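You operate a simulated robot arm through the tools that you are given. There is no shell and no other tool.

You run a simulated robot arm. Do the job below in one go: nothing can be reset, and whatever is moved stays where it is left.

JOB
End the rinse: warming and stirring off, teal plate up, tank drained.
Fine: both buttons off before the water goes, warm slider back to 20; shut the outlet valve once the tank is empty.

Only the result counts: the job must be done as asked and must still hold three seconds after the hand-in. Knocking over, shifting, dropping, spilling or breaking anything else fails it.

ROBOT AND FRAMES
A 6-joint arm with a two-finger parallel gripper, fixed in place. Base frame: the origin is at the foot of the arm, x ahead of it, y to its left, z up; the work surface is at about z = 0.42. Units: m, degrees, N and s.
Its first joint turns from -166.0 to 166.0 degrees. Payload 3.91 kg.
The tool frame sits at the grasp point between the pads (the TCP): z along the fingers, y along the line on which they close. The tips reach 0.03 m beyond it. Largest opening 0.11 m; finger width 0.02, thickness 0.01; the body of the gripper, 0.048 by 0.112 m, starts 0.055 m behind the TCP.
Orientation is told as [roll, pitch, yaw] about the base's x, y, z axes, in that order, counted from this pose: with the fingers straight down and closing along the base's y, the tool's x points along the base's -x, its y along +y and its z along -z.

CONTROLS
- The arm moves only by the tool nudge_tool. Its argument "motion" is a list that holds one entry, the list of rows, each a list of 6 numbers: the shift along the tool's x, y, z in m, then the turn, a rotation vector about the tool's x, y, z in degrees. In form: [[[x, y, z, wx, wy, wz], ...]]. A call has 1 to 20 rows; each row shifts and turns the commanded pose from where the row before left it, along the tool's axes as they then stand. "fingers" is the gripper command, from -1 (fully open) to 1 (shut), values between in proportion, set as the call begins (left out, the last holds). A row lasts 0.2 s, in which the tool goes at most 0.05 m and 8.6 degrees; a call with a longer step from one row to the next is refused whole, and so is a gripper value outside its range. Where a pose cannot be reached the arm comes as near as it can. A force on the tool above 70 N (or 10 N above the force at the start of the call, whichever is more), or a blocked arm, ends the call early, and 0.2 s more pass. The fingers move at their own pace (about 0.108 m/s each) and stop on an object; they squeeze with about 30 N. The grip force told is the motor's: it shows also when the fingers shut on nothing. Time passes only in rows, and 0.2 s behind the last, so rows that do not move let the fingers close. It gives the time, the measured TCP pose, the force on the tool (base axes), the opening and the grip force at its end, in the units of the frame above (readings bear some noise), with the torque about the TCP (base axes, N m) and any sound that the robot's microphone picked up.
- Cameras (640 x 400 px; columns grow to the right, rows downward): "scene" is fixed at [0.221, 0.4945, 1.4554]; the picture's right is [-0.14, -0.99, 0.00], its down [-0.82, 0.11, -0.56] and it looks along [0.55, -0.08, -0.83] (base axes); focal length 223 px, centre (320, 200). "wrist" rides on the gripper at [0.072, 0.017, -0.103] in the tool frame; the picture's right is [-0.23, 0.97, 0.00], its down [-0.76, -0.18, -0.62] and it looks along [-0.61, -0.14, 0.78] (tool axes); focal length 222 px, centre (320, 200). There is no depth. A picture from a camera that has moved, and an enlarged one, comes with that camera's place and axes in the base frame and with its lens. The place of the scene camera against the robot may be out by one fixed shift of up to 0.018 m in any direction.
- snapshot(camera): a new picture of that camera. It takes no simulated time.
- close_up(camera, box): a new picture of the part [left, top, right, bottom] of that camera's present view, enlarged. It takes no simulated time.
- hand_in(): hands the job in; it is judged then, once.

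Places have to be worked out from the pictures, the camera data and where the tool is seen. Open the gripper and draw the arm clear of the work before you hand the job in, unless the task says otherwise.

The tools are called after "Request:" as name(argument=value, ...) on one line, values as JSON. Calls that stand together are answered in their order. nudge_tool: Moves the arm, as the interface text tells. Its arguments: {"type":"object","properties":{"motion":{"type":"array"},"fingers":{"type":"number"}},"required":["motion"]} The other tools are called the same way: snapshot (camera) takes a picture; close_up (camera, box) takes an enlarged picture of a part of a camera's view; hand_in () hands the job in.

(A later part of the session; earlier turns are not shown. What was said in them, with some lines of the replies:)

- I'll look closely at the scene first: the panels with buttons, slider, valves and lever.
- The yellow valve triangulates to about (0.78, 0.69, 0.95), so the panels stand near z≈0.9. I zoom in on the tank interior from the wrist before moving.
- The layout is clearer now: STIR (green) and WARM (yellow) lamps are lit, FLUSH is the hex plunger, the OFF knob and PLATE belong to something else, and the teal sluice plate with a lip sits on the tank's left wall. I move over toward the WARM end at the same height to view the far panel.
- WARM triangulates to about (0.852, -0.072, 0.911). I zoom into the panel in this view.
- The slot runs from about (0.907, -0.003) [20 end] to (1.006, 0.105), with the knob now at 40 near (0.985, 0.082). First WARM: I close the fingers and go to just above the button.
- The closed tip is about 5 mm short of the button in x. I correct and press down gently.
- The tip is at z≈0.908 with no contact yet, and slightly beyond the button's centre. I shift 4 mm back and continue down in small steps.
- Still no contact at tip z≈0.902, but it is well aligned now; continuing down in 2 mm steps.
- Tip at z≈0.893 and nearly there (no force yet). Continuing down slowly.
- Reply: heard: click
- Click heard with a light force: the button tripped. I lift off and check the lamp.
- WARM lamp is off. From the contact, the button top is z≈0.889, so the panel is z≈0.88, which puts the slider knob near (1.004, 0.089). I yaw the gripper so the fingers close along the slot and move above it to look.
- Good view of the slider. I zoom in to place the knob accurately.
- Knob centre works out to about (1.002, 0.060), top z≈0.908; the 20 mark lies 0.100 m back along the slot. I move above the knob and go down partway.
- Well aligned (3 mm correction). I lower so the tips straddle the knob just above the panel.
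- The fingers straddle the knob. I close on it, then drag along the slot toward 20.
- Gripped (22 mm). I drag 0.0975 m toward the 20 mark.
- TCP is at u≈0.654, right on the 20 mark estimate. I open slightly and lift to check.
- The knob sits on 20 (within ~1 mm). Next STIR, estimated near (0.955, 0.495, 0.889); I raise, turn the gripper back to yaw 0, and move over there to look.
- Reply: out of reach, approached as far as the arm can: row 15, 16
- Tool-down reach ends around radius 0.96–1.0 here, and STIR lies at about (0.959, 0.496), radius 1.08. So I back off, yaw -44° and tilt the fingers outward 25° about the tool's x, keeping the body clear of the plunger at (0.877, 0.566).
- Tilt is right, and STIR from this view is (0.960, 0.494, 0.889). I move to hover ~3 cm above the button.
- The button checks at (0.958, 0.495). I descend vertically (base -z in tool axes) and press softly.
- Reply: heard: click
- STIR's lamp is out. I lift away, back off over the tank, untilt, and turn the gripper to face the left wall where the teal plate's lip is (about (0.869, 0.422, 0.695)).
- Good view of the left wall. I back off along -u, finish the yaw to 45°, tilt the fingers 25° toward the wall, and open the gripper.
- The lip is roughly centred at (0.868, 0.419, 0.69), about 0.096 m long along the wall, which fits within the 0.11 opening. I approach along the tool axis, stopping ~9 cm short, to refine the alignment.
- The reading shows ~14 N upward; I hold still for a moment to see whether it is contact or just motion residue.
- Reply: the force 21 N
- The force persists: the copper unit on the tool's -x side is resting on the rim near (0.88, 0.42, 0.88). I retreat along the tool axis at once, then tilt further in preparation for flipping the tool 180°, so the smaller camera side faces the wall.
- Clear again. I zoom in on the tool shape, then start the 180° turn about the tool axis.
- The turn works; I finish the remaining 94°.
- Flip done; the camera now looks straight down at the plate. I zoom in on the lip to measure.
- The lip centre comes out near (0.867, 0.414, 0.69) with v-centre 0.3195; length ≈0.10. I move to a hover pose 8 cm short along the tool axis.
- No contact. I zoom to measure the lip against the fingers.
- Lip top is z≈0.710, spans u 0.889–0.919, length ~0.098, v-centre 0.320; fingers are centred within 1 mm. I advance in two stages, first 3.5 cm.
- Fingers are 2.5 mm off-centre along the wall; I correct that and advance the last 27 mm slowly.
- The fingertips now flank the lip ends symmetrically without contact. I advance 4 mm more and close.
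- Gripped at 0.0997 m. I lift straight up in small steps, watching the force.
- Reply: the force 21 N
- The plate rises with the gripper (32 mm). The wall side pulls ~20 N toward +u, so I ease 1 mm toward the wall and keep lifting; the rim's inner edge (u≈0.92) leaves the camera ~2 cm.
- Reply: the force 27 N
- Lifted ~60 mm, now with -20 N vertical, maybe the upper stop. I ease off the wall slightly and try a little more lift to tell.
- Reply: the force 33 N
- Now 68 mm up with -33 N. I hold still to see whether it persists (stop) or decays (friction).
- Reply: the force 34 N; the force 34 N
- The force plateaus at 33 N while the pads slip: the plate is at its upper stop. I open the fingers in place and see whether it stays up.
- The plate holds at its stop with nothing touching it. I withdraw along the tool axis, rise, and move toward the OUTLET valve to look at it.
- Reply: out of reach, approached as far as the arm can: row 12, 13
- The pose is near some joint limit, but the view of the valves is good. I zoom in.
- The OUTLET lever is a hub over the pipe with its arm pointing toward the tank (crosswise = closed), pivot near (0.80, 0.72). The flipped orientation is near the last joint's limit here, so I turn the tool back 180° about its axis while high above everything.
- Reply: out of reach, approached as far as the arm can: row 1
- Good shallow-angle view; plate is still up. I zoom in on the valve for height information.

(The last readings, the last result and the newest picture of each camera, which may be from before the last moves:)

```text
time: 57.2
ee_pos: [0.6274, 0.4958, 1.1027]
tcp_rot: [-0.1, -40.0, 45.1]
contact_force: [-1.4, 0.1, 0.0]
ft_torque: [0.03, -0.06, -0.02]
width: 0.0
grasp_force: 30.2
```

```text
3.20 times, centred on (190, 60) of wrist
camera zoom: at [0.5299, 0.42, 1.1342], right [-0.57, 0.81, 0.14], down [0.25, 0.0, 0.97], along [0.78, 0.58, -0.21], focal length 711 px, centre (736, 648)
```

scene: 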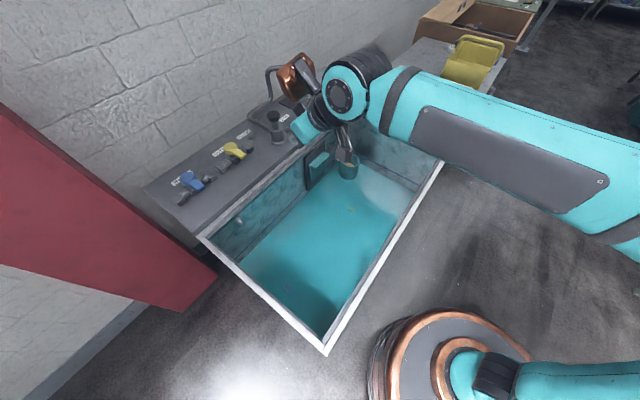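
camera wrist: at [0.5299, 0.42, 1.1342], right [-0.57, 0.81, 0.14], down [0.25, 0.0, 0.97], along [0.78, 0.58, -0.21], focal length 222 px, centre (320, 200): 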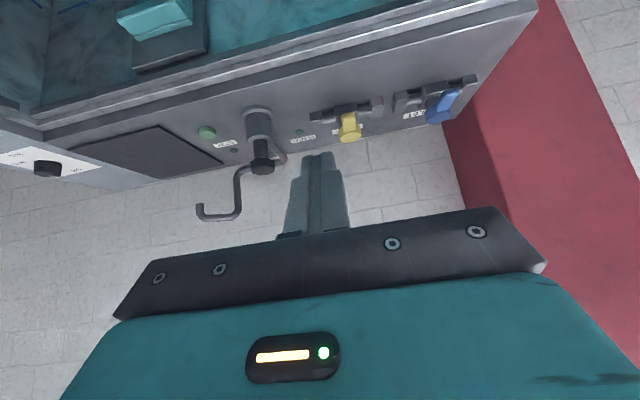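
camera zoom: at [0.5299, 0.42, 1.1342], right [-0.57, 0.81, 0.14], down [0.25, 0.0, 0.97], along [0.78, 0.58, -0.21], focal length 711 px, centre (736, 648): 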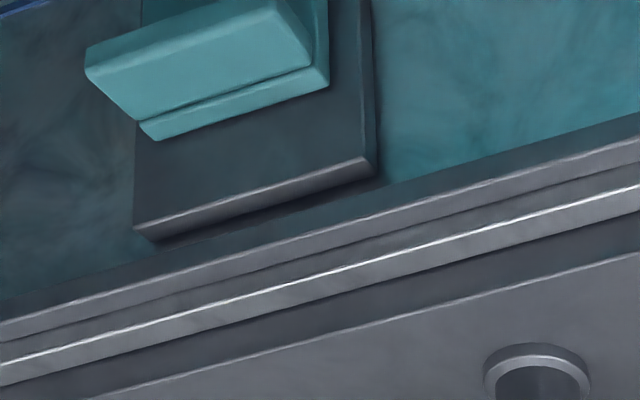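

Triangulated: pivot at u=1.077, v=0.059, hub top z≈0.929; lever tip u=1.016, top z≈0.92. I reduce the tilt to 30° and move the closed fingers to above the lever's inlet side.

Request:
nudge_tool(motion=[[[0, 0, 0, 0, 5, 0], [0, 0, 0, 0, 5, 0], [-0.0191, 0.0097, 0.0306, 0, 0, 0], [-0.0191, 0.0097, 0.0306, 0, 0, 0], [-0.0191, 0.0097, 0.0306, 0, 0, 0], [-0.0191, 0.0097, 0.0306, 0, 0, 0], [-0.0191, 0.0097, 0.0306, 0, 0, 0], [-0.0191, 0.0097, 0.0306, 0, 0, 0], [-0.0191, 0.0097, 0.0306, 0, 0, 0]]])

Request:
snapshot(camera="wrist")

Request:
close_up(camera="scene", box=[170, 100, 290, 200])

```text
time: 59.2
ee_pos: [0.7362, 0.6997, 0.983]
tcp_rot: [0.1, -29.9, 44.9]
contact_force: [-0.5, 0.1, 0.7]
ft_torque: [-0.01, 0.01, 0.04]
width: 0.0
grasp_force: 30.3
```

```text
taken
camera wrist: at [0.6424, 0.6311, 1.0371], right [-0.55, 0.83, 0.11], down [0.37, 0.12, 0.92], along [0.75, 0.55, -0.37], focal length 222 px, centre (320, 200)
```

wrist: 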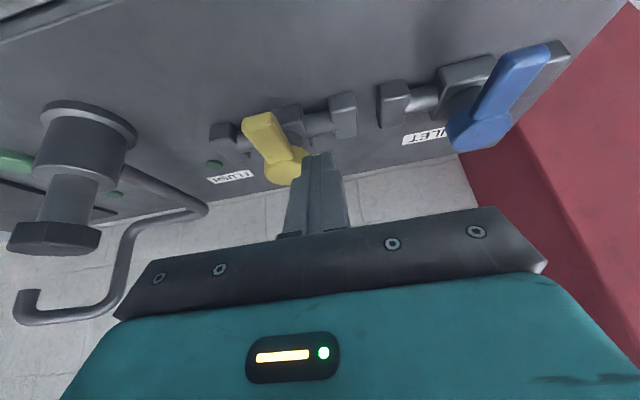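

```text
4.00 times, centred on (230, 150) of scene
camera zoom: at [0.221, 0.4945, 1.4554], right [-0.14, -0.99, 0.0], down [-0.82, 0.11, -0.56], along [0.55, -0.08, -0.83], focal length 892 px, centre (680, 400)
```

zoom: 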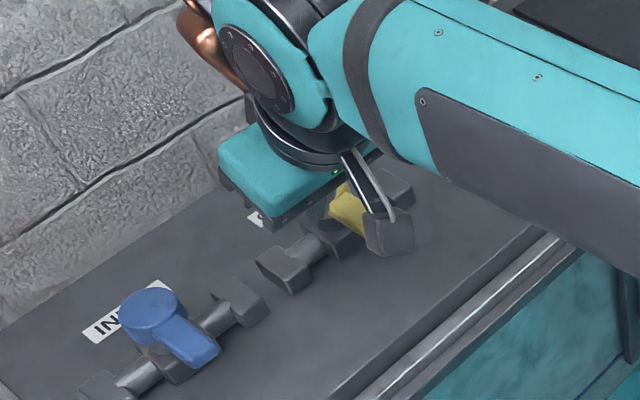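

I zoom in to verify the lever against the fingertip.

Request:
close_up(camera="wrist", box=[200, 80, 380, 200])

```text
3.33 times, centred on (290, 140) of wrist
camera zoom: at [0.6424, 0.6311, 1.0371], right [-0.55, 0.83, 0.11], down [0.37, 0.12, 0.92], along [0.75, 0.55, -0.37], focal length 740 px, centre (420, 400)
```

zoom: 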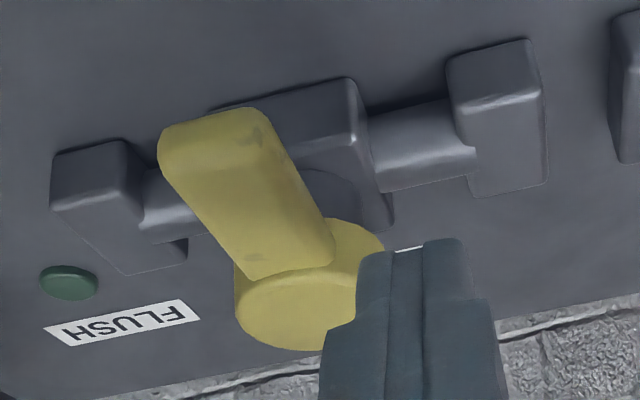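

The lever's v is about 0.064 and the tip is clear on its inlet side by ~1.5 cm. I descend vertically 4.9 cm beside it.

Request:
nudge_tool(motion=[[[0.01, 0, 0.0173, 0, 0, 0], [0.01, 0, 0.0173, 0, 0, 0], [0.0045, 0, 0.0078, 0, 0, 0]]])

Request:
close_up(camera="wrist", box=[200, 80, 380, 200])

```text
time: 60.0
ee_pos: [0.7379, 0.7008, 0.9331]
tcp_rot: [0.0, -30.0, 44.8]
contact_force: [0.5, 0.1, 0.4]
ft_torque: [-0.03, 0.0, 0.0]
width: 0.0
grasp_force: 29.4
```

```text
3.33 times, centred on (290, 140) of wrist
camera zoom: at [0.6443, 0.6318, 0.987], right [-0.55, 0.83, 0.11], down [0.37, 0.12, 0.92], along [0.75, 0.55, -0.37], focal length 740 px, centre (420, 400)
```

zoom: 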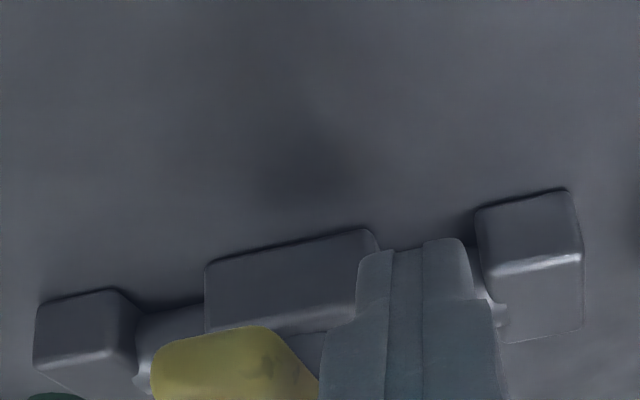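

The lever lies at z≈0.918–0.93, couplings top out near 0.90. I raise 5 mm and start pushing the lever toward +v (counter-clockwise, normally opening), just ~15° first.

Request:
nudge_tool(motion=[[[-0.0025, -0.009, -0.0043, 0, 0, 0], [0, -0.009, 0, 0, 0, 0], [0.0015, -0.005, -0.0008, 0, 0, 0], [0.0014, -0.0049, -0.0009, 0, 0, 0]]])

Request:
snapshot(camera="wrist")

Request:
close_up(camera="scene", box=[170, 100, 290, 200])

```text
time: 61.0
ee_pos: [0.7554, 0.6777, 0.9398]
tcp_rot: [-0.1, -30.0, 45.0]
contact_force: [0.2, -0.1, -0.4]
ft_torque: [-0.01, 0.02, -0.03]
width: 0.0
grasp_force: 30.1
```

```text
taken
camera wrist: at [0.6625, 0.6086, 0.9927], right [-0.55, 0.83, 0.11], down [0.37, 0.12, 0.92], along [0.75, 0.55, -0.37], focal length 222 px, centre (320, 200)
```

wrist: 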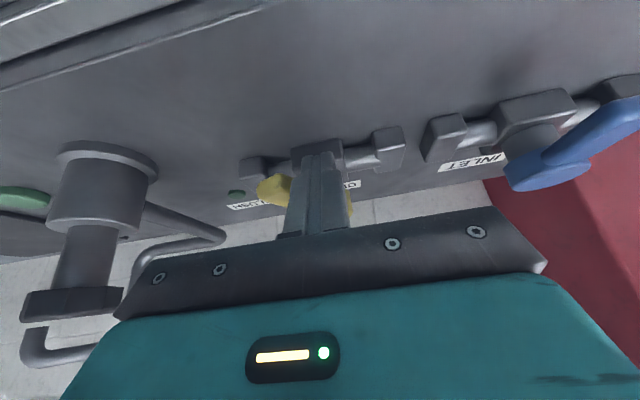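

```text
4.00 times, centred on (230, 150) of scene
camera zoom: at [0.221, 0.4945, 1.4554], right [-0.14, -0.99, 0.0], down [-0.82, 0.11, -0.56], along [0.55, -0.08, -0.83], focal length 892 px, centre (680, 400)
```

zoom: 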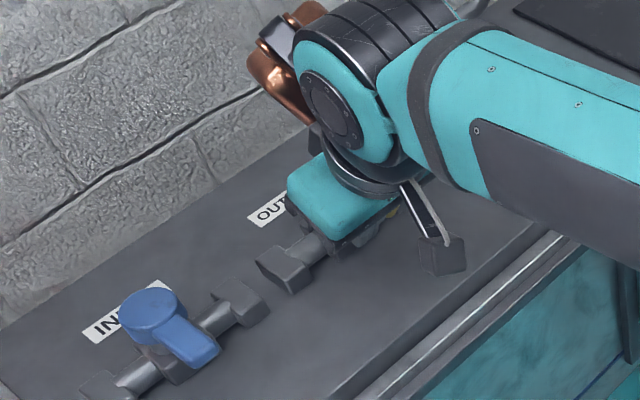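

No resistance so far, and the lever seems to have moved. I zoom to confirm.

Request:
close_up(camera="wrist", box=[220, 120, 400, 230])

```text
3.56 times, centred on (310, 175) of wrist
camera zoom: at [0.6625, 0.6086, 0.9927], right [-0.55, 0.83, 0.11], down [0.37, 0.12, 0.92], along [0.75, 0.55, -0.37], focal length 790 px, centre (356, 289)
```

zoom: 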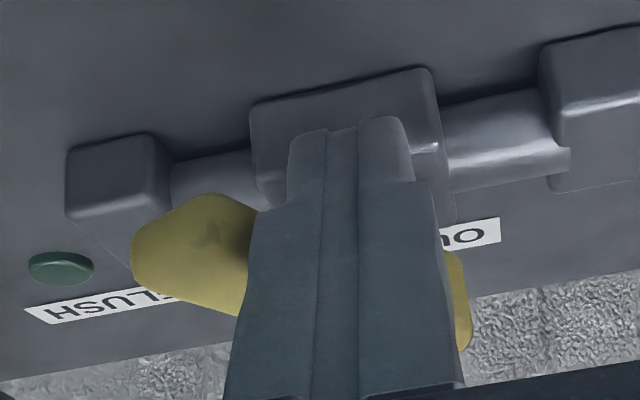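

The lever is turning freely toward +v. I follow the arc up to about 90°.

Request:
nudge_tool(motion=[[[0.0008, -0.0131, -0.0005, 0, 0, 0], [-0.0022, -0.0129, 0.0013, 0, 0, 0], [-0.0049, -0.0119, 0.0029, 0, 0, 0], [-0.0075, -0.0099, 0.0044, 0, 0, 0], [-0.0094, -0.0073, 0.0054, 0, 0, 0]]])

Request:
close_up(camera="wrist", box=[220, 120, 400, 230])

Request:
snapshot(camera="wrist")

```text
time: 62.2
ee_pos: [0.8128, 0.6555, 0.9393]
tcp_rot: [0.0, -29.8, 45.0]
contact_force: [-26.4, -18.0, -10.9]
ft_torque: [-0.28, 0.71, 0.31]
width: 0.0
grasp_force: 29.7
```

```text
3.56 times, centred on (310, 175) of wrist
camera zoom: at [0.7202, 0.587, 0.9927], right [-0.55, 0.83, 0.11], down [0.37, 0.12, 0.92], along [0.75, 0.55, -0.38], focal length 790 px, centre (356, 289)
```

zoom: 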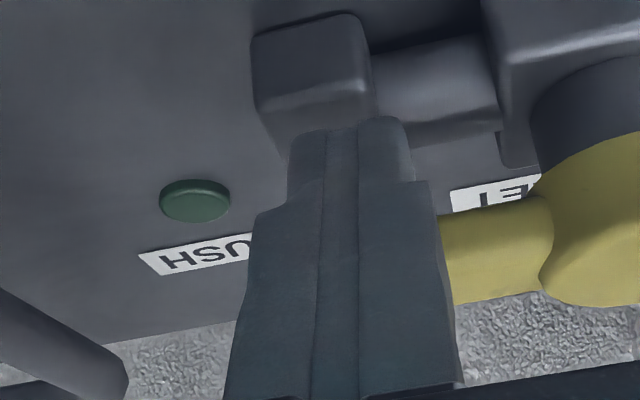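

```text
taken
camera wrist: at [0.7202, 0.587, 0.9927], right [-0.55, 0.83, 0.11], down [0.37, 0.12, 0.92], along [0.75, 0.55, -0.38], focal length 222 px, centre (320, 200)
```

wrist: 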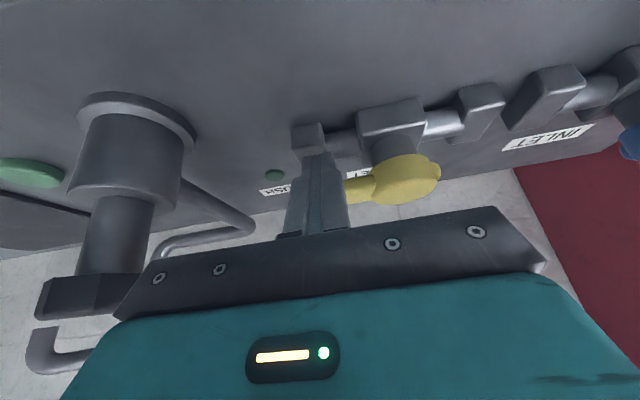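

The lever is along the pipe and resisting at its stop: open. I back off, rise clear and check the tank draining.

Request:
nudge_tool(motion=[[[0.0173, 0, -0.01, 0, 0, 0], [0.0173, 0, -0.01, 0, 0, 0], [-0.015, 0.02, -0.026, 0, 0, 0], [-0.02, 0.02, -0.0346, 0, 0, 0], [0.02, 0.02, -0.0346, 0, 0, 0], [0.02, 0, -0.0346, 0, 0, 0]]])

Request:
snapshot(camera="wrist")

Request:
snapshot(camera="scene")

```text
time: 63.6
ee_pos: [0.695, 0.626, 1.0474]
tcp_rot: [0.0, -29.9, 44.9]
contact_force: [0.5, 0.9, -1.5]
ft_torque: [-0.04, -0.01, -0.01]
width: 0.0
grasp_force: 30.5
```

```text
taken
camera wrist: at [0.6012, 0.556, 1.1017], right [-0.55, 0.83, 0.11], down [0.37, 0.12, 0.92], along [0.75, 0.55, -0.38], focal length 222 px, centre (320, 200)
```

wrist: 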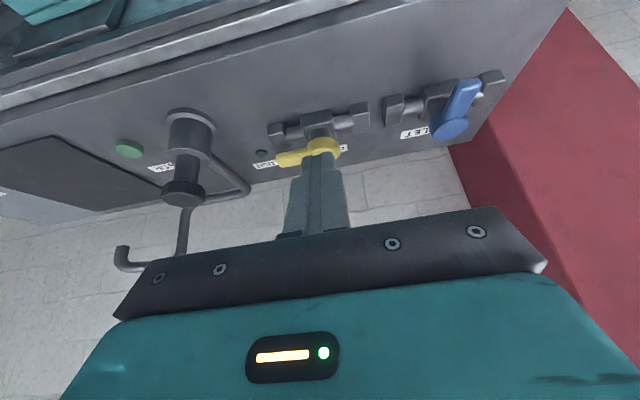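

```text
taken
```

scene: 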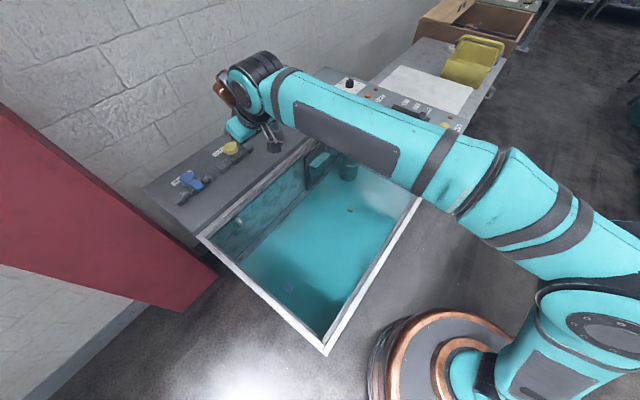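

The lever lies along the pipe (open). I wait and compare the water level.

Request:
close_up(camera="scene", box=[200, 150, 420, 350])

Request:
nudge_tool(motion=[[[0.01, -0.01, -0.01, 0, 0, 0], [0, 0, 0, 0, 0, 0], [0, 0, 0, 0, 0, 0], [0, 0, 0, 0, 0, 0], [0, 0, 0, 0, 0, 0], [0, 0, 0, 0, 0, 0], [0, 0, 0, 0, 0, 0], [0, 0, 0, 0, 0, 0], [0, 0, 0, 0, 0, 0], [0, 0, 0, 0, 0, 0], [0, 0, 0, 0, 0, 0], [0, 0, 0, 0, 0, 0], [0, 0, 0, 0, 0, 0], [0, 0, 0, 0, 0, 0], [0, 0, 0, 0, 0, 0], [0, 0, 0, 0, 0, 0], [0, 0, 0, 0, 0, 0], [0, 0, 0, 0, 0, 0], [0, 0, 0, 0, 0, 0], [0, 0, 0, 0, 0, 0]]])

Request:
close_up(camera="scene", box=[200, 150, 420, 350])

```text
2.00 times, centred on (310, 250) of scene
camera zoom: at [0.221, 0.4945, 1.4554], right [-0.14, -0.99, 0.0], down [-0.82, 0.11, -0.56], along [0.55, -0.08, -0.83], focal length 446 px, centre (340, 100)
```

zoom: 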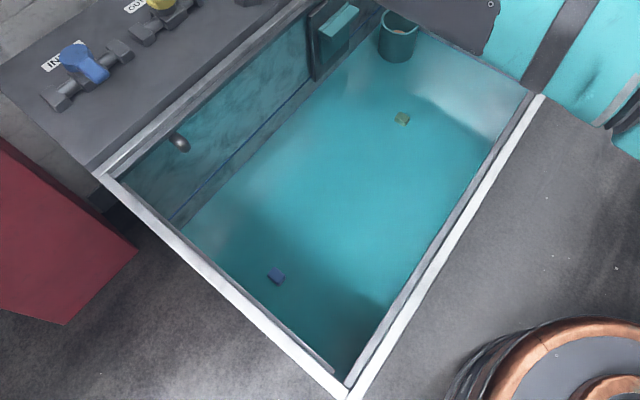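

```text
time: 67.8
ee_pos: [0.6901, 0.609, 1.0537]
tcp_rot: [0.1, -30.1, 44.9]
contact_force: [0.6, -0.5, 0.2]
ft_torque: [0.0, -0.03, -0.02]
width: 0.0002
grasp_force: 29.4
```

```text
2.00 times, centred on (310, 250) of scene
camera zoom: at [0.221, 0.4945, 1.4554], right [-0.14, -0.99, 0.0], down [-0.82, 0.11, -0.56], along [0.55, -0.08, -0.83], focal length 446 px, centre (340, 100)
```

zoom: 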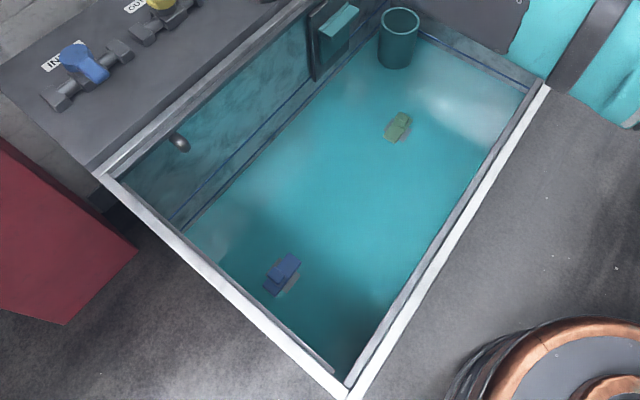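

The level is dropping: objects on the bottom are emerging. I keep waiting.

Request:
nudge_tool(motion=[[[0, 0, 0, 0, 0, 0], [0, 0, 0, 0, 0, 0], [0, 0, 0, 0, 0, 0], [0, 0, 0, 0, 0, 0], [0, 0, 0, 0, 0, 0], [0, 0, 0, 0, 0, 0], [0, 0, 0, 0, 0, 0], [0, 0, 0, 0, 0, 0], [0, 0, 0, 0, 0, 0], [0, 0, 0, 0, 0, 0], [0, 0, 0, 0, 0, 0], [0, 0, 0, 0, 0, 0], [0, 0, 0, 0, 0, 0], [0, 0, 0, 0, 0, 0], [0, 0, 0, 0, 0, 0], [0, 0, 0, 0, 0, 0], [0, 0, 0, 0, 0, 0], [0, 0, 0, 0, 0, 0], [0, 0, 0, 0, 0, 0], [0, 0, 0, 0, 0, 0]]])

Request:
close_up(camera="scene", box=[200, 150, 420, 350])

Request:
nudge_tool(motion=[[[0, 0, 0, 0, 0, 0], [0, 0, 0, 0, 0, 0], [0, 0, 0, 0, 0, 0], [0, 0, 0, 0, 0, 0], [0, 0, 0, 0, 0, 0], [0, 0, 0, 0, 0, 0], [0, 0, 0, 0, 0, 0], [0, 0, 0, 0, 0, 0], [0, 0, 0, 0, 0, 0], [0, 0, 0, 0, 0, 0], [0, 0, 0, 0, 0, 0], [0, 0, 0, 0, 0, 0], [0, 0, 0, 0, 0, 0], [0, 0, 0, 0, 0, 0], [0, 0, 0, 0, 0, 0], [0, 0, 0, 0, 0, 0], [0, 0, 0, 0, 0, 0], [0, 0, 0, 0, 0, 0], [0, 0, 0, 0, 0, 0], [0, 0, 0, 0, 0, 0]]])

Request:
close_up(camera="scene", box=[200, 150, 420, 350])

```text
time: 72.0
ee_pos: [0.6904, 0.6091, 1.0536]
tcp_rot: [0.0, -30.0, 44.9]
contact_force: [0.0, -0.1, -0.3]
ft_torque: [-0.01, -0.01, 0.01]
width: 0.0001
grasp_force: 29.4
```

```text
2.00 times, centred on (310, 250) of scene
camera zoom: at [0.221, 0.4945, 1.4554], right [-0.14, -0.99, 0.0], down [-0.82, 0.11, -0.56], along [0.55, -0.08, -0.83], focal length 446 px, centre (340, 100)
```

zoom: 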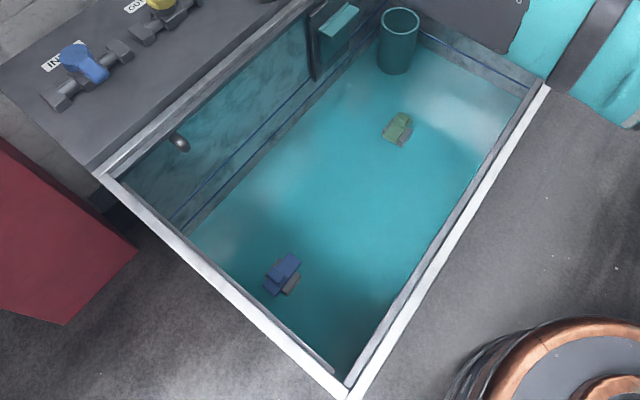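

```text
time: 76.2
ee_pos: [0.6909, 0.6088, 1.0533]
tcp_rot: [0.1, -29.9, 44.9]
contact_force: [-0.1, -0.5, 0.9]
ft_torque: [-0.01, -0.02, 0.0]
width: 0.0001
grasp_force: 30.4
```

```text
2.00 times, centred on (310, 250) of scene
camera zoom: at [0.221, 0.4945, 1.4554], right [-0.14, -0.99, 0.0], down [-0.82, 0.11, -0.56], along [0.55, -0.08, -0.83], focal length 446 px, centre (340, 100)
```

zoom: 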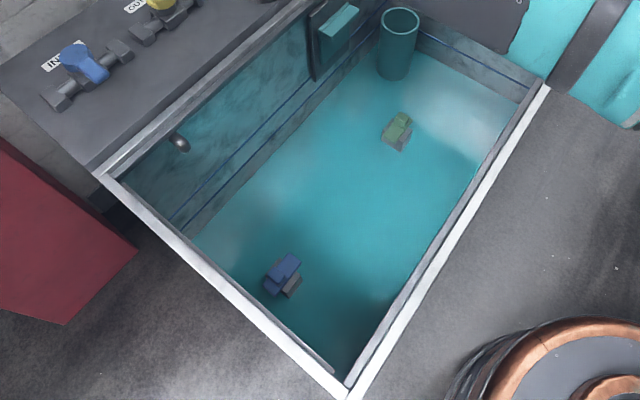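

It drains steadily; I keep waiting with several hold calls.

Request:
nudge_tool(motion=[[[0, 0, 0, 0, 0, 0], [0, 0, 0, 0, 0, 0], [0, 0, 0, 0, 0, 0], [0, 0, 0, 0, 0, 0], [0, 0, 0, 0, 0, 0], [0, 0, 0, 0, 0, 0], [0, 0, 0, 0, 0, 0], [0, 0, 0, 0, 0, 0], [0, 0, 0, 0, 0, 0], [0, 0, 0, 0, 0, 0], [0, 0, 0, 0, 0, 0], [0, 0, 0, 0, 0, 0], [0, 0, 0, 0, 0, 0], [0, 0, 0, 0, 0, 0], [0, 0, 0, 0, 0, 0], [0, 0, 0, 0, 0, 0], [0, 0, 0, 0, 0, 0], [0, 0, 0, 0, 0, 0], [0, 0, 0, 0, 0, 0], [0, 0, 0, 0, 0, 0]]])

Request:
nudge_tool(motion=[[[0, 0, 0, 0, 0, 0], [0, 0, 0, 0, 0, 0], [0, 0, 0, 0, 0, 0], [0, 0, 0, 0, 0, 0], [0, 0, 0, 0, 0, 0], [0, 0, 0, 0, 0, 0], [0, 0, 0, 0, 0, 0], [0, 0, 0, 0, 0, 0], [0, 0, 0, 0, 0, 0], [0, 0, 0, 0, 0, 0], [0, 0, 0, 0, 0, 0], [0, 0, 0, 0, 0, 0], [0, 0, 0, 0, 0, 0], [0, 0, 0, 0, 0, 0], [0, 0, 0, 0, 0, 0], [0, 0, 0, 0, 0, 0], [0, 0, 0, 0, 0, 0], [0, 0, 0, 0, 0, 0], [0, 0, 0, 0, 0, 0], [0, 0, 0, 0, 0, 0]]])

Request:
close_up(camera="scene", box=[200, 150, 420, 350])

Request:
nudge_tool(motion=[[[0, 0, 0, 0, 0, 0], [0, 0, 0, 0, 0, 0], [0, 0, 0, 0, 0, 0], [0, 0, 0, 0, 0, 0], [0, 0, 0, 0, 0, 0], [0, 0, 0, 0, 0, 0], [0, 0, 0, 0, 0, 0], [0, 0, 0, 0, 0, 0], [0, 0, 0, 0, 0, 0], [0, 0, 0, 0, 0, 0], [0, 0, 0, 0, 0, 0], [0, 0, 0, 0, 0, 0], [0, 0, 0, 0, 0, 0], [0, 0, 0, 0, 0, 0], [0, 0, 0, 0, 0, 0], [0, 0, 0, 0, 0, 0], [0, 0, 0, 0, 0, 0], [0, 0, 0, 0, 0, 0], [0, 0, 0, 0, 0, 0], [0, 0, 0, 0, 0, 0]]])

Request:
close_up(camera="scene", box=[200, 150, 420, 350])

```text
time: 80.4
ee_pos: [0.6921, 0.6088, 1.0537]
tcp_rot: [0.0, -29.9, 44.9]
contact_force: [0.2, -0.6, 0.7]
ft_torque: [-0.01, 0.02, -0.03]
width: 0.0001
grasp_force: 29.8
```

```text
time: 84.6
ee_pos: [0.6915, 0.6077, 1.0535]
tcp_rot: [0.0, -30.0, 44.9]
contact_force: [-0.4, 0.0, 0.5]
ft_torque: [0.01, -0.01, 0.0]
width: 0.0
grasp_force: 29.8
```

```text
2.00 times, centred on (310, 250) of scene
camera zoom: at [0.221, 0.4945, 1.4554], right [-0.14, -0.99, 0.0], down [-0.82, 0.11, -0.56], along [0.55, -0.08, -0.83], focal length 446 px, centre (340, 100)
```

zoom: 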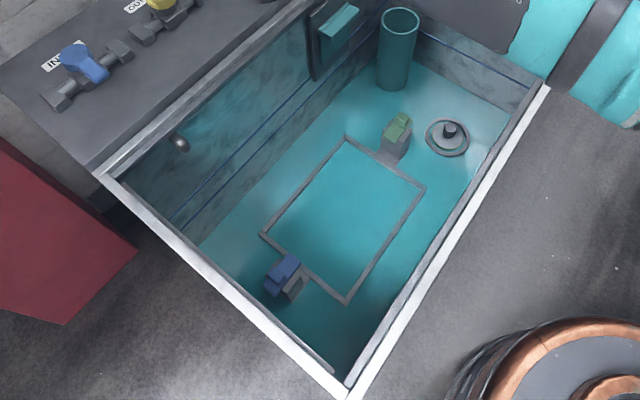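

```text
time: 88.8
ee_pos: [0.6901, 0.6088, 1.0533]
tcp_rot: [0.0, -30.0, 44.9]
contact_force: [0.3, 0.5, 0.4]
ft_torque: [0.02, 0.01, 0.0]
width: 0.0
grasp_force: 30.1
```

```text
2.00 times, centred on (310, 250) of scene
camera zoom: at [0.221, 0.4945, 1.4554], right [-0.14, -0.99, 0.0], down [-0.82, 0.11, -0.56], along [0.55, -0.08, -0.83], focal length 446 px, centre (340, 100)
```

zoom: 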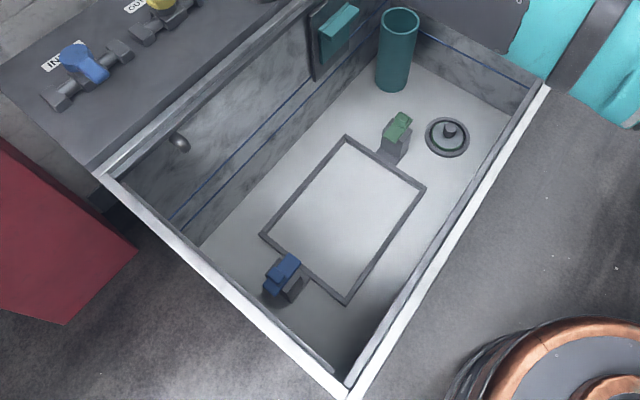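

The tank looks empty now. I wait one more interval to be sure, then look at the lever's present position for closing.

Request:
nudge_tool(motion=[[[0, 0, 0, 0, 0, 0], [0, 0, 0, 0, 0, 0], [0, 0, 0, 0, 0, 0], [0, 0, 0, 0, 0, 0], [0, 0, 0, 0, 0, 0], [0, 0, 0, 0, 0, 0], [0, 0, 0, 0, 0, 0], [0, 0, 0, 0, 0, 0], [0, 0, 0, 0, 0, 0], [0, 0, 0, 0, 0, 0], [0, 0, 0, 0, -5, 0], [0, 0, 0, 0, -5, 0]]])

Request:
close_up(camera="scene", box=[200, 130, 440, 350])

Request:
close_up(camera="wrist", box=[230, 90, 390, 190])

Request:
close_up(camera="scene", box=[200, 120, 280, 180])

```text
time: 91.4
ee_pos: [0.6906, 0.608, 1.0525]
tcp_rot: [0.0, -40.0, 44.9]
contact_force: [-0.1, 0.0, -0.1]
ft_torque: [0.02, -0.04, 0.0]
width: 0.0001
grasp_force: 30.1
```

```text
1.82 times, centred on (320, 240) of scene
camera zoom: at [0.221, 0.4945, 1.4554], right [-0.14, -0.99, 0.0], down [-0.82, 0.11, -0.56], along [0.55, -0.08, -0.83], focal length 406 px, centre (320, 127)
```

zoom: 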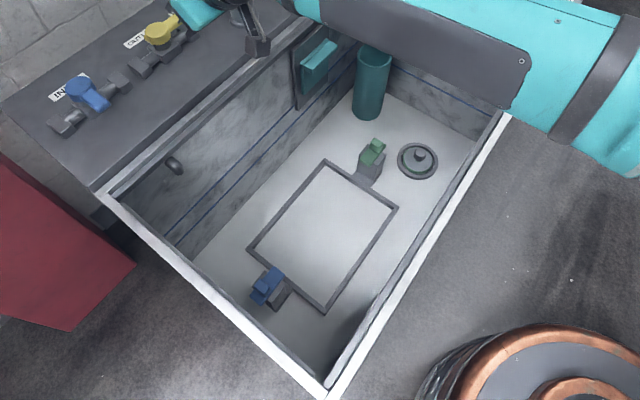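

```text
4.00 times, centred on (310, 140) of wrist
camera zoom: at [0.5928, 0.5338, 1.0851], right [-0.56, 0.81, 0.15], down [0.25, 0.0, 0.97], along [0.79, 0.58, -0.21], focal length 888 px, centre (360, 440)
```

zoom: 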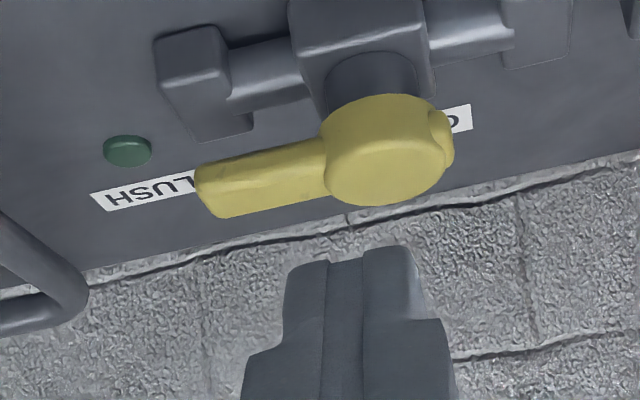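

```text
6.67 times, centred on (240, 150) of scene
camera zoom: at [0.221, 0.4945, 1.4554], right [-0.14, -0.99, 0.0], down [-0.82, 0.11, -0.56], along [0.55, -0.08, -0.83], focal length 1487 px, centre (853, 533)
```

zoom: 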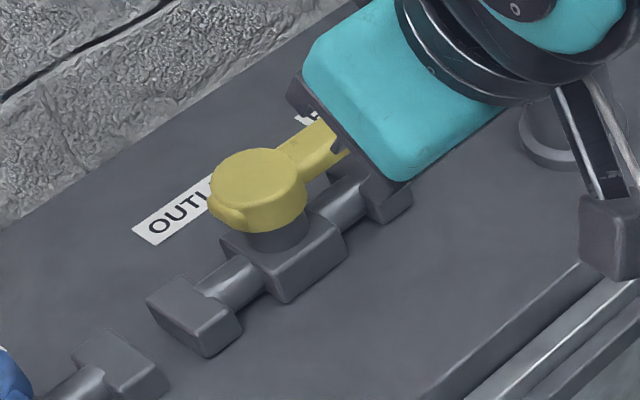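

The tank is empty (bare grey floor) and the plate is still up. To close, I have to come from the wall side of the lever (lever tip at v≈0.127), so with 40° tilt I hover the closed tip beyond it.

Request:
nudge_tool(motion=[[[-0.0169, -0.0079, 0.0293, 0, 0, 0], [-0.0169, -0.0079, 0.0293, 0, 0, 0], [-0.0169, -0.0079, 0.0293, 0, 0, 0], [-0.0169, -0.0079, 0.0293, 0, 0, 0], [-0.0169, -0.0079, 0.0293, 0, 0, 0], [-0.0169, -0.0079, 0.0293, 0, 0, 0]]])

Request:
snapshot(camera="wrist")

Request:
close_up(camera="scene", box=[190, 60, 310, 180])

```text
time: 92.8
ee_pos: [0.8597, 0.7069, 0.9867]
tcp_rot: [0.1, -40.0, 44.9]
contact_force: [-0.5, -0.1, 1.5]
ft_torque: [-0.05, 0.02, 0.0]
width: 0.0
grasp_force: 29.3
```

```text
taken
camera wrist: at [0.7607, 0.6324, 1.018], right [-0.56, 0.81, 0.15], down [0.25, 0.0, 0.97], along [0.79, 0.58, -0.21], focal length 222 px, centre (320, 200)
```

wrist: 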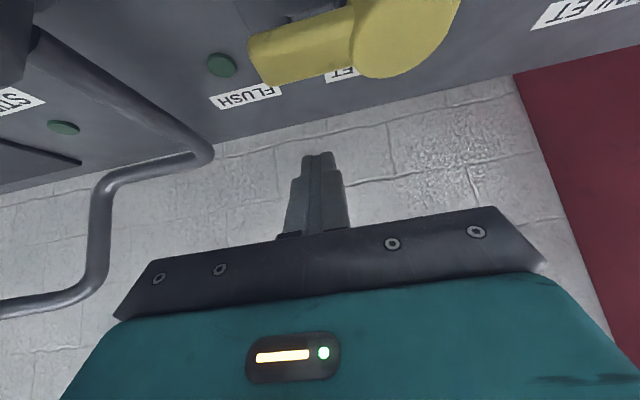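

```text
3.33 times, centred on (250, 120) of scene
camera zoom: at [0.221, 0.4945, 1.4554], right [-0.14, -0.99, 0.0], down [-0.82, 0.11, -0.56], along [0.55, -0.08, -0.83], focal length 743 px, centre (553, 467)
```

zoom: 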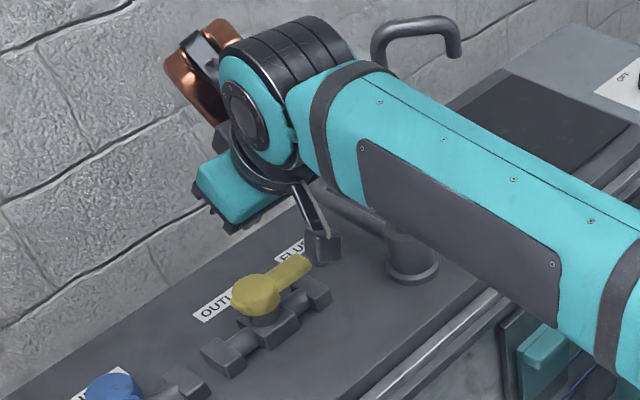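

Reached. The tip is at u≈1.127, v≈0.108, clear behind the lever; I descend 4.6 cm vertically.

Request:
nudge_tool(motion=[[[0.0099, 0, 0.0117, 0, 0, 0], [0.0099, 0, 0.0117, 0, 0, 0], [0.0098, 0, 0.0118, 0, 0, 0]]])

Request:
snapshot(camera="wrist")

Request:
close_up(camera="scene", box=[190, 60, 310, 180])

```text
time: 93.6
ee_pos: [0.8591, 0.7074, 0.9385]
tcp_rot: [0.0, -40.0, 44.8]
contact_force: [1.0, -0.1, 0.4]
ft_torque: [-0.03, -0.01, 0.01]
width: 0.0
grasp_force: 29.8
```

```text
taken
camera wrist: at [0.7605, 0.6339, 0.9708], right [-0.56, 0.81, 0.15], down [0.26, 0.0, 0.97], along [0.79, 0.58, -0.21], focal length 222 px, centre (320, 200)
```

wrist: 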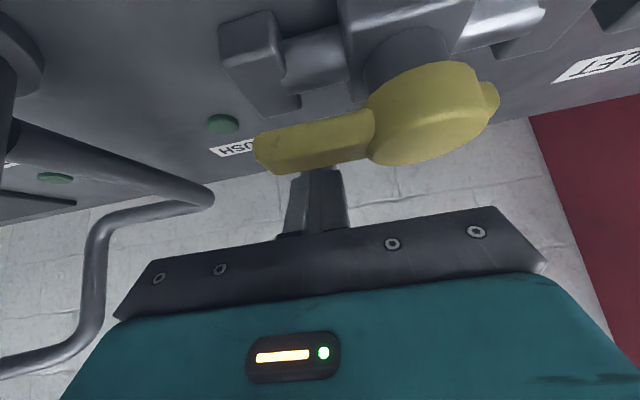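

```text
3.33 times, centred on (250, 120) of scene
camera zoom: at [0.221, 0.4945, 1.4554], right [-0.14, -0.99, 0.0], down [-0.82, 0.11, -0.56], along [0.55, -0.08, -0.83], focal length 743 px, centre (553, 467)
```

zoom: 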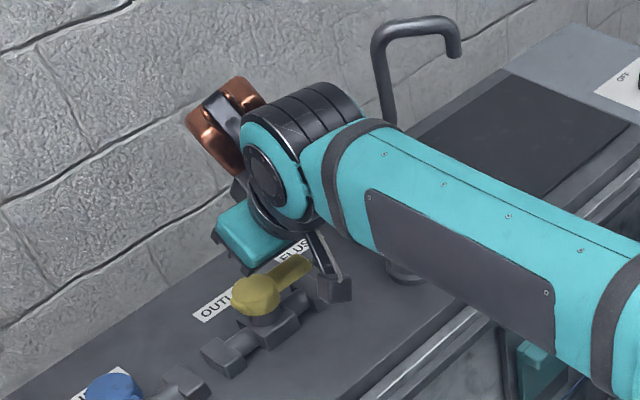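

The tip is behind the lever. I pull along the return arc, first to about 60°.

Request:
nudge_tool(motion=[[[0.006, 0.0005, -0.005, 0, 0, 0], [0.0059, 0.0005, -0.005, 0, 0, 0], [0.0078, -0.0078, -0.0066, 0, 0, 0], [0.0103, -0.0045, -0.0086, 0, 0, 0]]])

Request:
snapshot(camera="wrist")

Request:
close_up(camera="scene", box=[190, 60, 310, 180])

```text
time: 94.6
ee_pos: [0.8384, 0.6729, 0.9374]
tcp_rot: [0.0, -39.9, 44.9]
contact_force: [1.5, 0.4, 2.1]
ft_torque: [0.0, 0.04, -0.02]
width: 0.0002
grasp_force: 30.1
```

```text
taken
camera wrist: at [0.7408, 0.5984, 0.9697], right [-0.56, 0.81, 0.15], down [0.26, 0.0, 0.97], along [0.79, 0.58, -0.21], focal length 222 px, centre (320, 200)
```

wrist: 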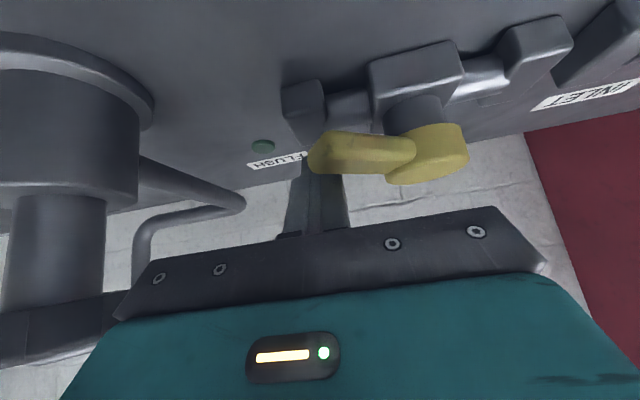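

```text
3.33 times, centred on (250, 120) of scene
camera zoom: at [0.221, 0.4945, 1.4554], right [-0.14, -0.99, 0.0], down [-0.82, 0.11, -0.56], along [0.55, -0.08, -0.83], focal length 743 px, centre (553, 467)
```

zoom: 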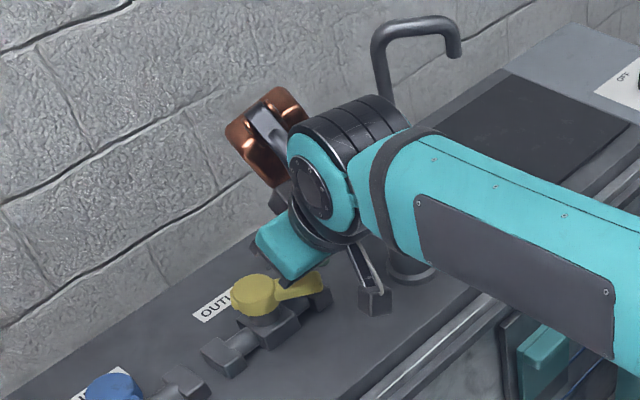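

The lever follows. I continue along the arc to the closed position.

Request:
nudge_tool(motion=[[[0.0117, 0.0003, -0.0098, 0, 0, 0], [0.0116, 0.0055, -0.0097, 0, 0, 0], [0.01, 0.0109, -0.0084, 0, 0, 0]]])

Request:
snapshot(camera="wrist")

Request:
close_up(camera="scene", box=[190, 60, 310, 180])

```text
time: 95.4
ee_pos: [0.797, 0.652, 0.9363]
tcp_rot: [0.0, -40.0, 44.9]
contact_force: [0.3, -1.0, -0.6]
ft_torque: [0.0, 0.02, 0.0]
width: 0.0
grasp_force: 29.9
```

```text
taken
camera wrist: at [0.6993, 0.5777, 0.9696], right [-0.56, 0.81, 0.15], down [0.25, 0.0, 0.97], along [0.79, 0.58, -0.21], focal length 222 px, centre (320, 200)
```

wrist: 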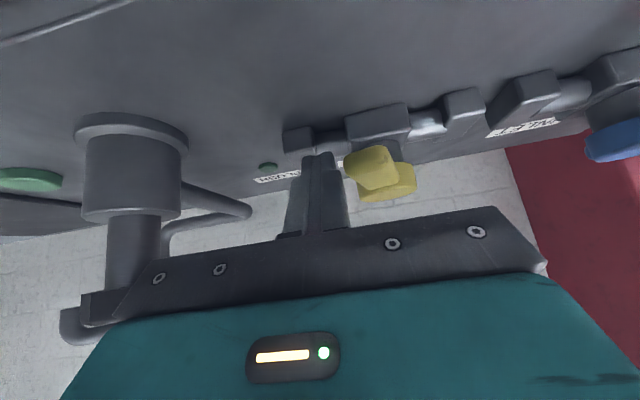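

```text
3.33 times, centred on (250, 120) of scene
camera zoom: at [0.221, 0.4945, 1.4554], right [-0.14, -0.99, 0.0], down [-0.82, 0.11, -0.56], along [0.55, -0.08, -0.83], focal length 743 px, centre (553, 467)
```

zoom: 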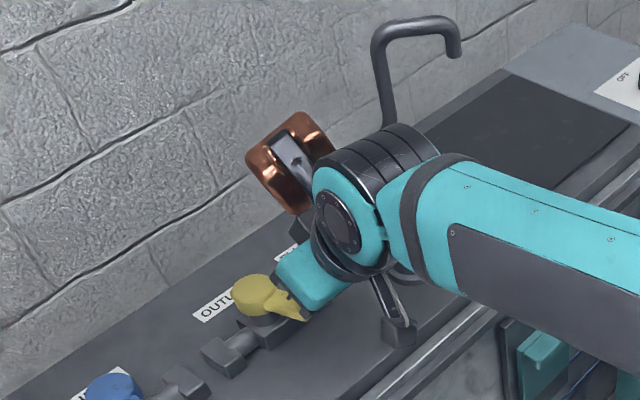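

Nearly there (~15–20° left). I push on sideways until the closed stop resists.

Request:
nudge_tool(motion=[[[0.0033, 0.0076, -0.0028, 0, 0, 0], [0.0032, 0.0075, -0.0027, 0, 0, 0], [0, 0.003, 0, 0, 0, 0]]])

Request:
close_up(camera="wrist", box=[230, 90, 430, 220])

Request:
close_up(camera="scene", box=[190, 60, 310, 180])

```text
time: 96.2
ee_pos: [0.7794, 0.6585, 0.9373]
tcp_rot: [-0.1, -40.0, 44.8]
contact_force: [5.8, -5.5, 0.7]
ft_torque: [-0.01, 0.03, -0.04]
width: 0.0
grasp_force: 29.5
```

```text
3.08 times, centred on (330, 155) of wrist
camera zoom: at [0.6809, 0.5843, 0.9692], right [-0.56, 0.81, 0.15], down [0.26, 0.0, 0.97], along [0.79, 0.58, -0.21], focal length 684 px, centre (289, 338)
```

zoom: 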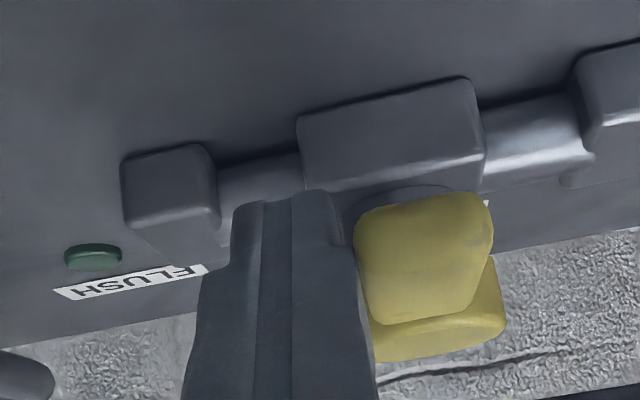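

```text
3.33 times, centred on (250, 120) of scene
camera zoom: at [0.221, 0.4945, 1.4554], right [-0.14, -0.99, 0.0], down [-0.82, 0.11, -0.56], along [0.55, -0.08, -0.83], focal length 743 px, centre (553, 467)
```

zoom: 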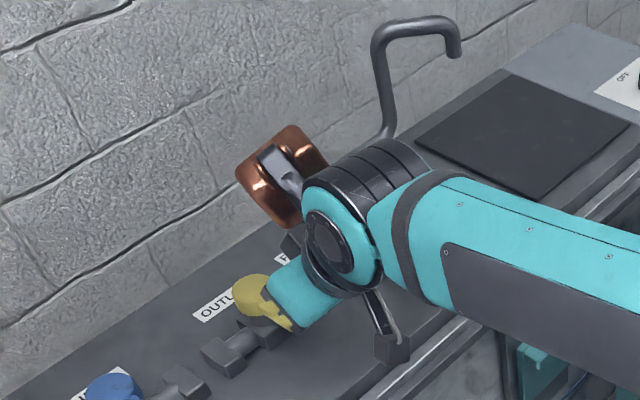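

An 8 N resistance appeared at the expected closed angle. I push 3 mm more to confirm it is the stop.

Request:
nudge_tool(motion=[[[0, 0.0015, 0, 0, 0, 0], [0, 0.0015, 0, 0, 0, 0]]])

```text
time: 96.8
ee_pos: [0.7778, 0.6587, 0.9367]
tcp_rot: [0.0, -40.0, 44.8]
contact_force: [18.3, -38.3, -3.3]
ft_torque: [-0.02, 0.0, 0.09]
width: 0.0
grasp_force: 30.0
```

40 N: firmly at the closed stop. I back off sideways, rise and retreat to check everything.

Request:
nudge_tool(motion=[[[0, -0.006, 0, 0, 0, 0], [-0.0129, -0.012, -0.0153, 0, 0, 0], [-0.0257, 0, -0.0306, 0, 0, 0], [-0.0257, 0, -0.0306, 0, 0, 0], [-0.0257, 0, -0.0306, 0, 0, 0], [0.0345, -0.01, -0.029, 0, 0, 0], [0.0345, -0.01, -0.029, 0, 0, 0], [0.0345, -0.01, -0.029, 0, 0, 0], [0.0345, -0.01, -0.029, 0, 0, 0]]])

Request:
snapshot(camera="wrist")

Request:
snapshot(camera="scene")

Request:
close_up(camera="scene", box=[160, 110, 300, 210])

```text
time: 98.8
ee_pos: [0.6866, 0.4922, 1.0787]
tcp_rot: [0.0, -39.9, 45.0]
contact_force: [-0.8, 0.6, -1.0]
ft_torque: [-0.01, -0.04, -0.03]
width: 0.0001
grasp_force: 29.9
```

```text
taken
camera wrist: at [0.5891, 0.4182, 1.1105], right [-0.56, 0.81, 0.15], down [0.26, 0.01, 0.97], along [0.78, 0.58, -0.21], focal length 222 px, centre (320, 200)
```

wrist: 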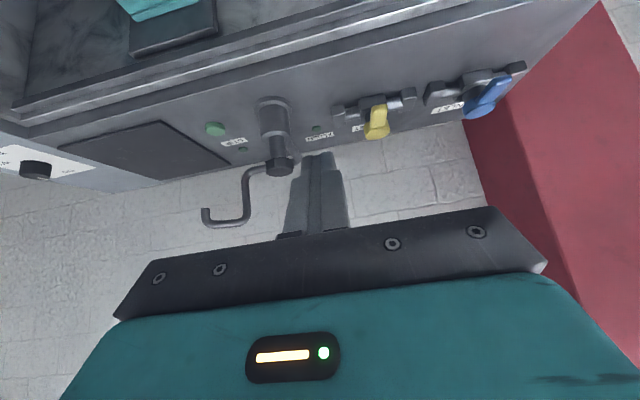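

```text
taken
```

scene: 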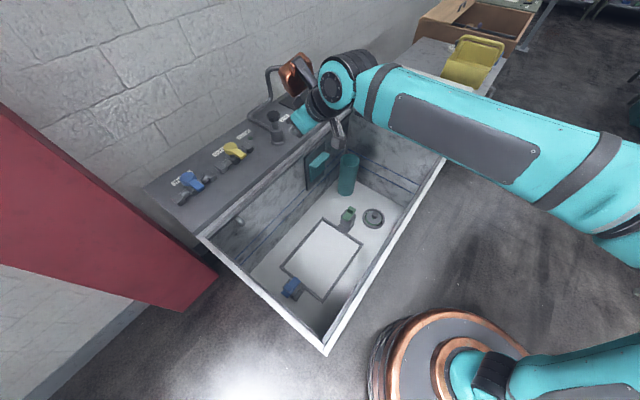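

```text
4.00 times, centred on (230, 160) of scene
camera zoom: at [0.221, 0.4945, 1.4554], right [-0.14, -0.99, 0.0], down [-0.82, 0.11, -0.56], along [0.55, -0.08, -0.83], focal length 892 px, centre (680, 360)
```

zoom: 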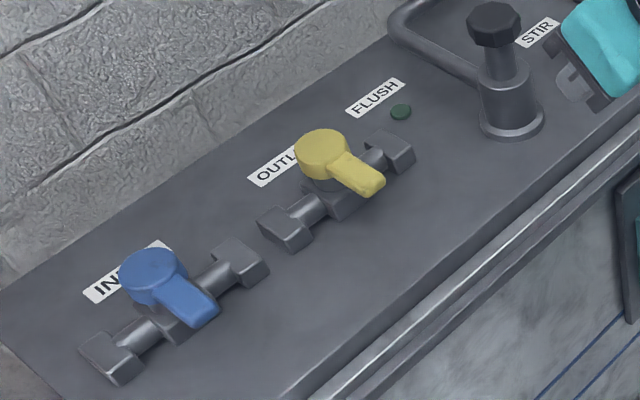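

OUTLET is crosswise again. I open the gripper and draw the arm up and away, then check plate, lamps and slider.

Request:
nudge_tool(motion=[[[0.0127, 0, -0.0433, 0, 0, 0], [0.0127, 0, -0.0433, 0, 0, 0], [0.0127, 0, -0.0433, 0, 0, 0], [0.0127, 0, -0.0433, 0, 0, 0], [0, 0, 0, 0, 8, 0], [0, 0, 0, 0, 8, 0], [0, 0, 0, 0, 8, 0], [0, 0, 0, 0, 8, 0], [0, 0, 0, 0, 8, 0], [0, -0.04, 0, 0, 0, 0], [0, -0.04, 0, 0, 0, 0], [0, -0.04, 0, 0, 0, 0], [0, -0.04, 0, 0, 0, 0], [0, -0.04, 0, 0, 0, 0], [0, -0.04, 0, 0, 0, 0]]], fingers=-1)

Request:
snapshot(camera="scene")

Request:
close_up(camera="scene", box=[230, 80, 390, 220])

Request:
close_up(camera="scene", box=[340, 65, 480, 155])

```text
time: 102.0
ee_pos: [0.75, 0.2179, 1.1747]
tcp_rot: [-0.1, 0.0, 45.0]
contact_force: [0.1, -0.4, 0.1]
ft_torque: [-0.02, -0.04, 0.04]
width: 0.1099
grasp_force: 0.0
```

```text
taken
```

scene: 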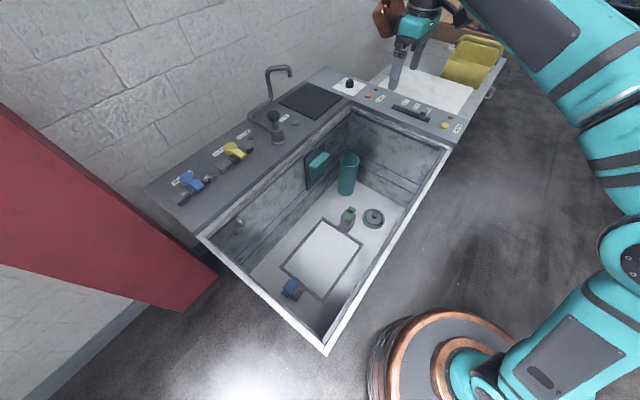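

```text
2.86 times, centred on (310, 150) of scene
camera zoom: at [0.221, 0.4945, 1.4554], right [-0.14, -0.99, 0.0], down [-0.82, 0.11, -0.56], along [0.55, -0.08, -0.83], focal length 637 px, centre (349, 343)
```

zoom: 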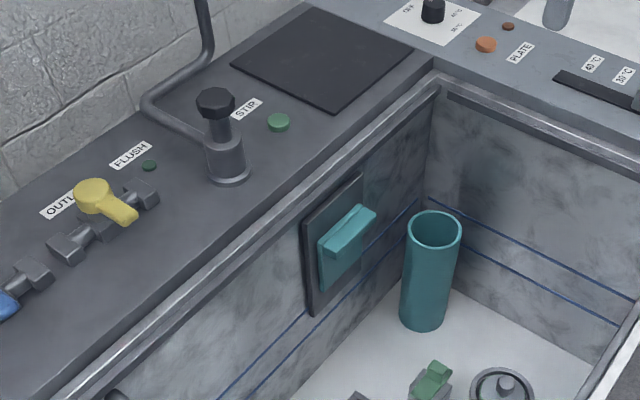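

```text
4.44 times, centred on (410, 110) of scene
camera zoom: at [0.221, 0.4945, 1.4554], right [-0.14, -0.99, 0.0], down [-0.82, 0.11, -0.56], along [0.55, -0.08, -0.83], focal length 991 px, centre (-80, 600)
```

zoom: 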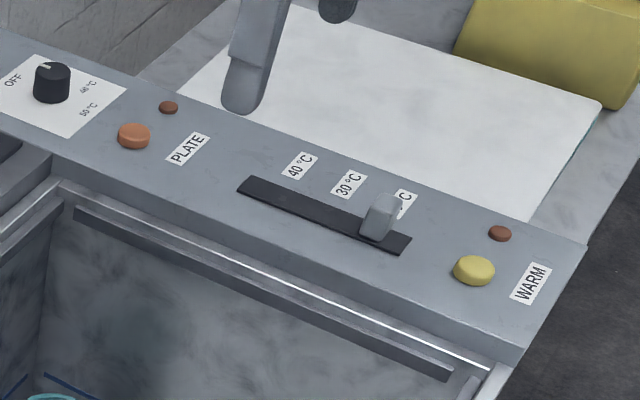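

All checks hold: WARM and STIR lamps dark, slider at 20, plate up, tank empty, OUTLET crosswise. I draw the open gripper further back and up, clear of the work.

Request:
nudge_tool(motion=[[[0.04, 0, -0.02, 0, 0, 0], [0.04, 0, -0.02, 0, 0, 0], [0.04, 0, -0.02, 0, 0, 0], [0.03, -0.03, 0, 0, 0, 0], [0.03, -0.03, 0, 0, 0, 0], [0, 0, 0, 0, 0, 0], [0, 0, 0, 0, 0, 0]]])

Request:
snapshot(camera="scene")

Request:
close_up(camera="scene", box=[230, 80, 390, 220])

```text
time: 103.6
ee_pos: [0.6687, 0.0505, 1.2351]
tcp_rot: [0.0, 0.0, 44.8]
contact_force: [0.3, -1.2, 0.3]
ft_torque: [-0.01, 0.01, -0.02]
width: 0.1101
grasp_force: 0.0
```

```text
taken
```

scene: 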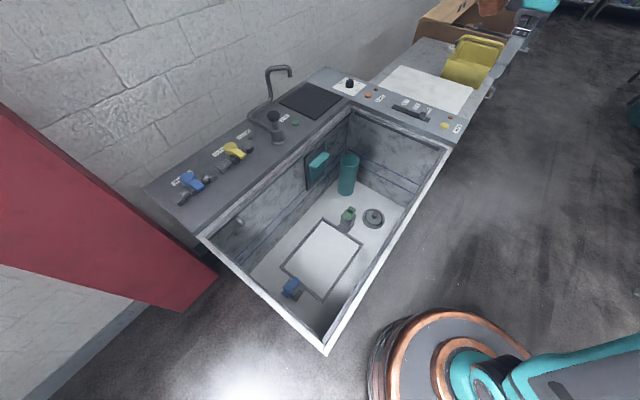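

```text
2.86 times, centred on (310, 150) of scene
camera zoom: at [0.221, 0.4945, 1.4554], right [-0.14, -0.99, 0.0], down [-0.82, 0.11, -0.56], along [0.55, -0.08, -0.83], focal length 637 px, centre (349, 343)
```

zoom: 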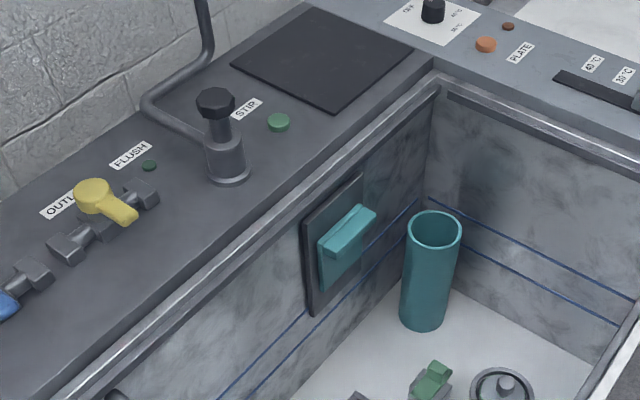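

Everything is in its final state and the arm is clear; I hand the job in.

Request:
hand_in()

```text
The job is handed in.
```

I ended the rinse in the order you asked and handed the job in; I have no result back from the judging yet.

- **Buttons:** WARM and STIR were both switched off before any water left, and both lamps are dark.
- **Slider:** The warm slider is back at 20, within about 1 mm of the mark.
- **Teal plate:** I lifted it about 6 cm to its upper stop, and it stayed up after I let go.
- **Draining:** I opened the outlet and waited until the tank floor was bare. I then turned the valve back until it hit its closed stop.
- **Contact:** On my first approach to the plate, part of the gripper rested on the tank rim at about 20 N. I backed off at once, and the pictures since show nothing moved or damaged.

The gripper is open and the arm is clear of the work.
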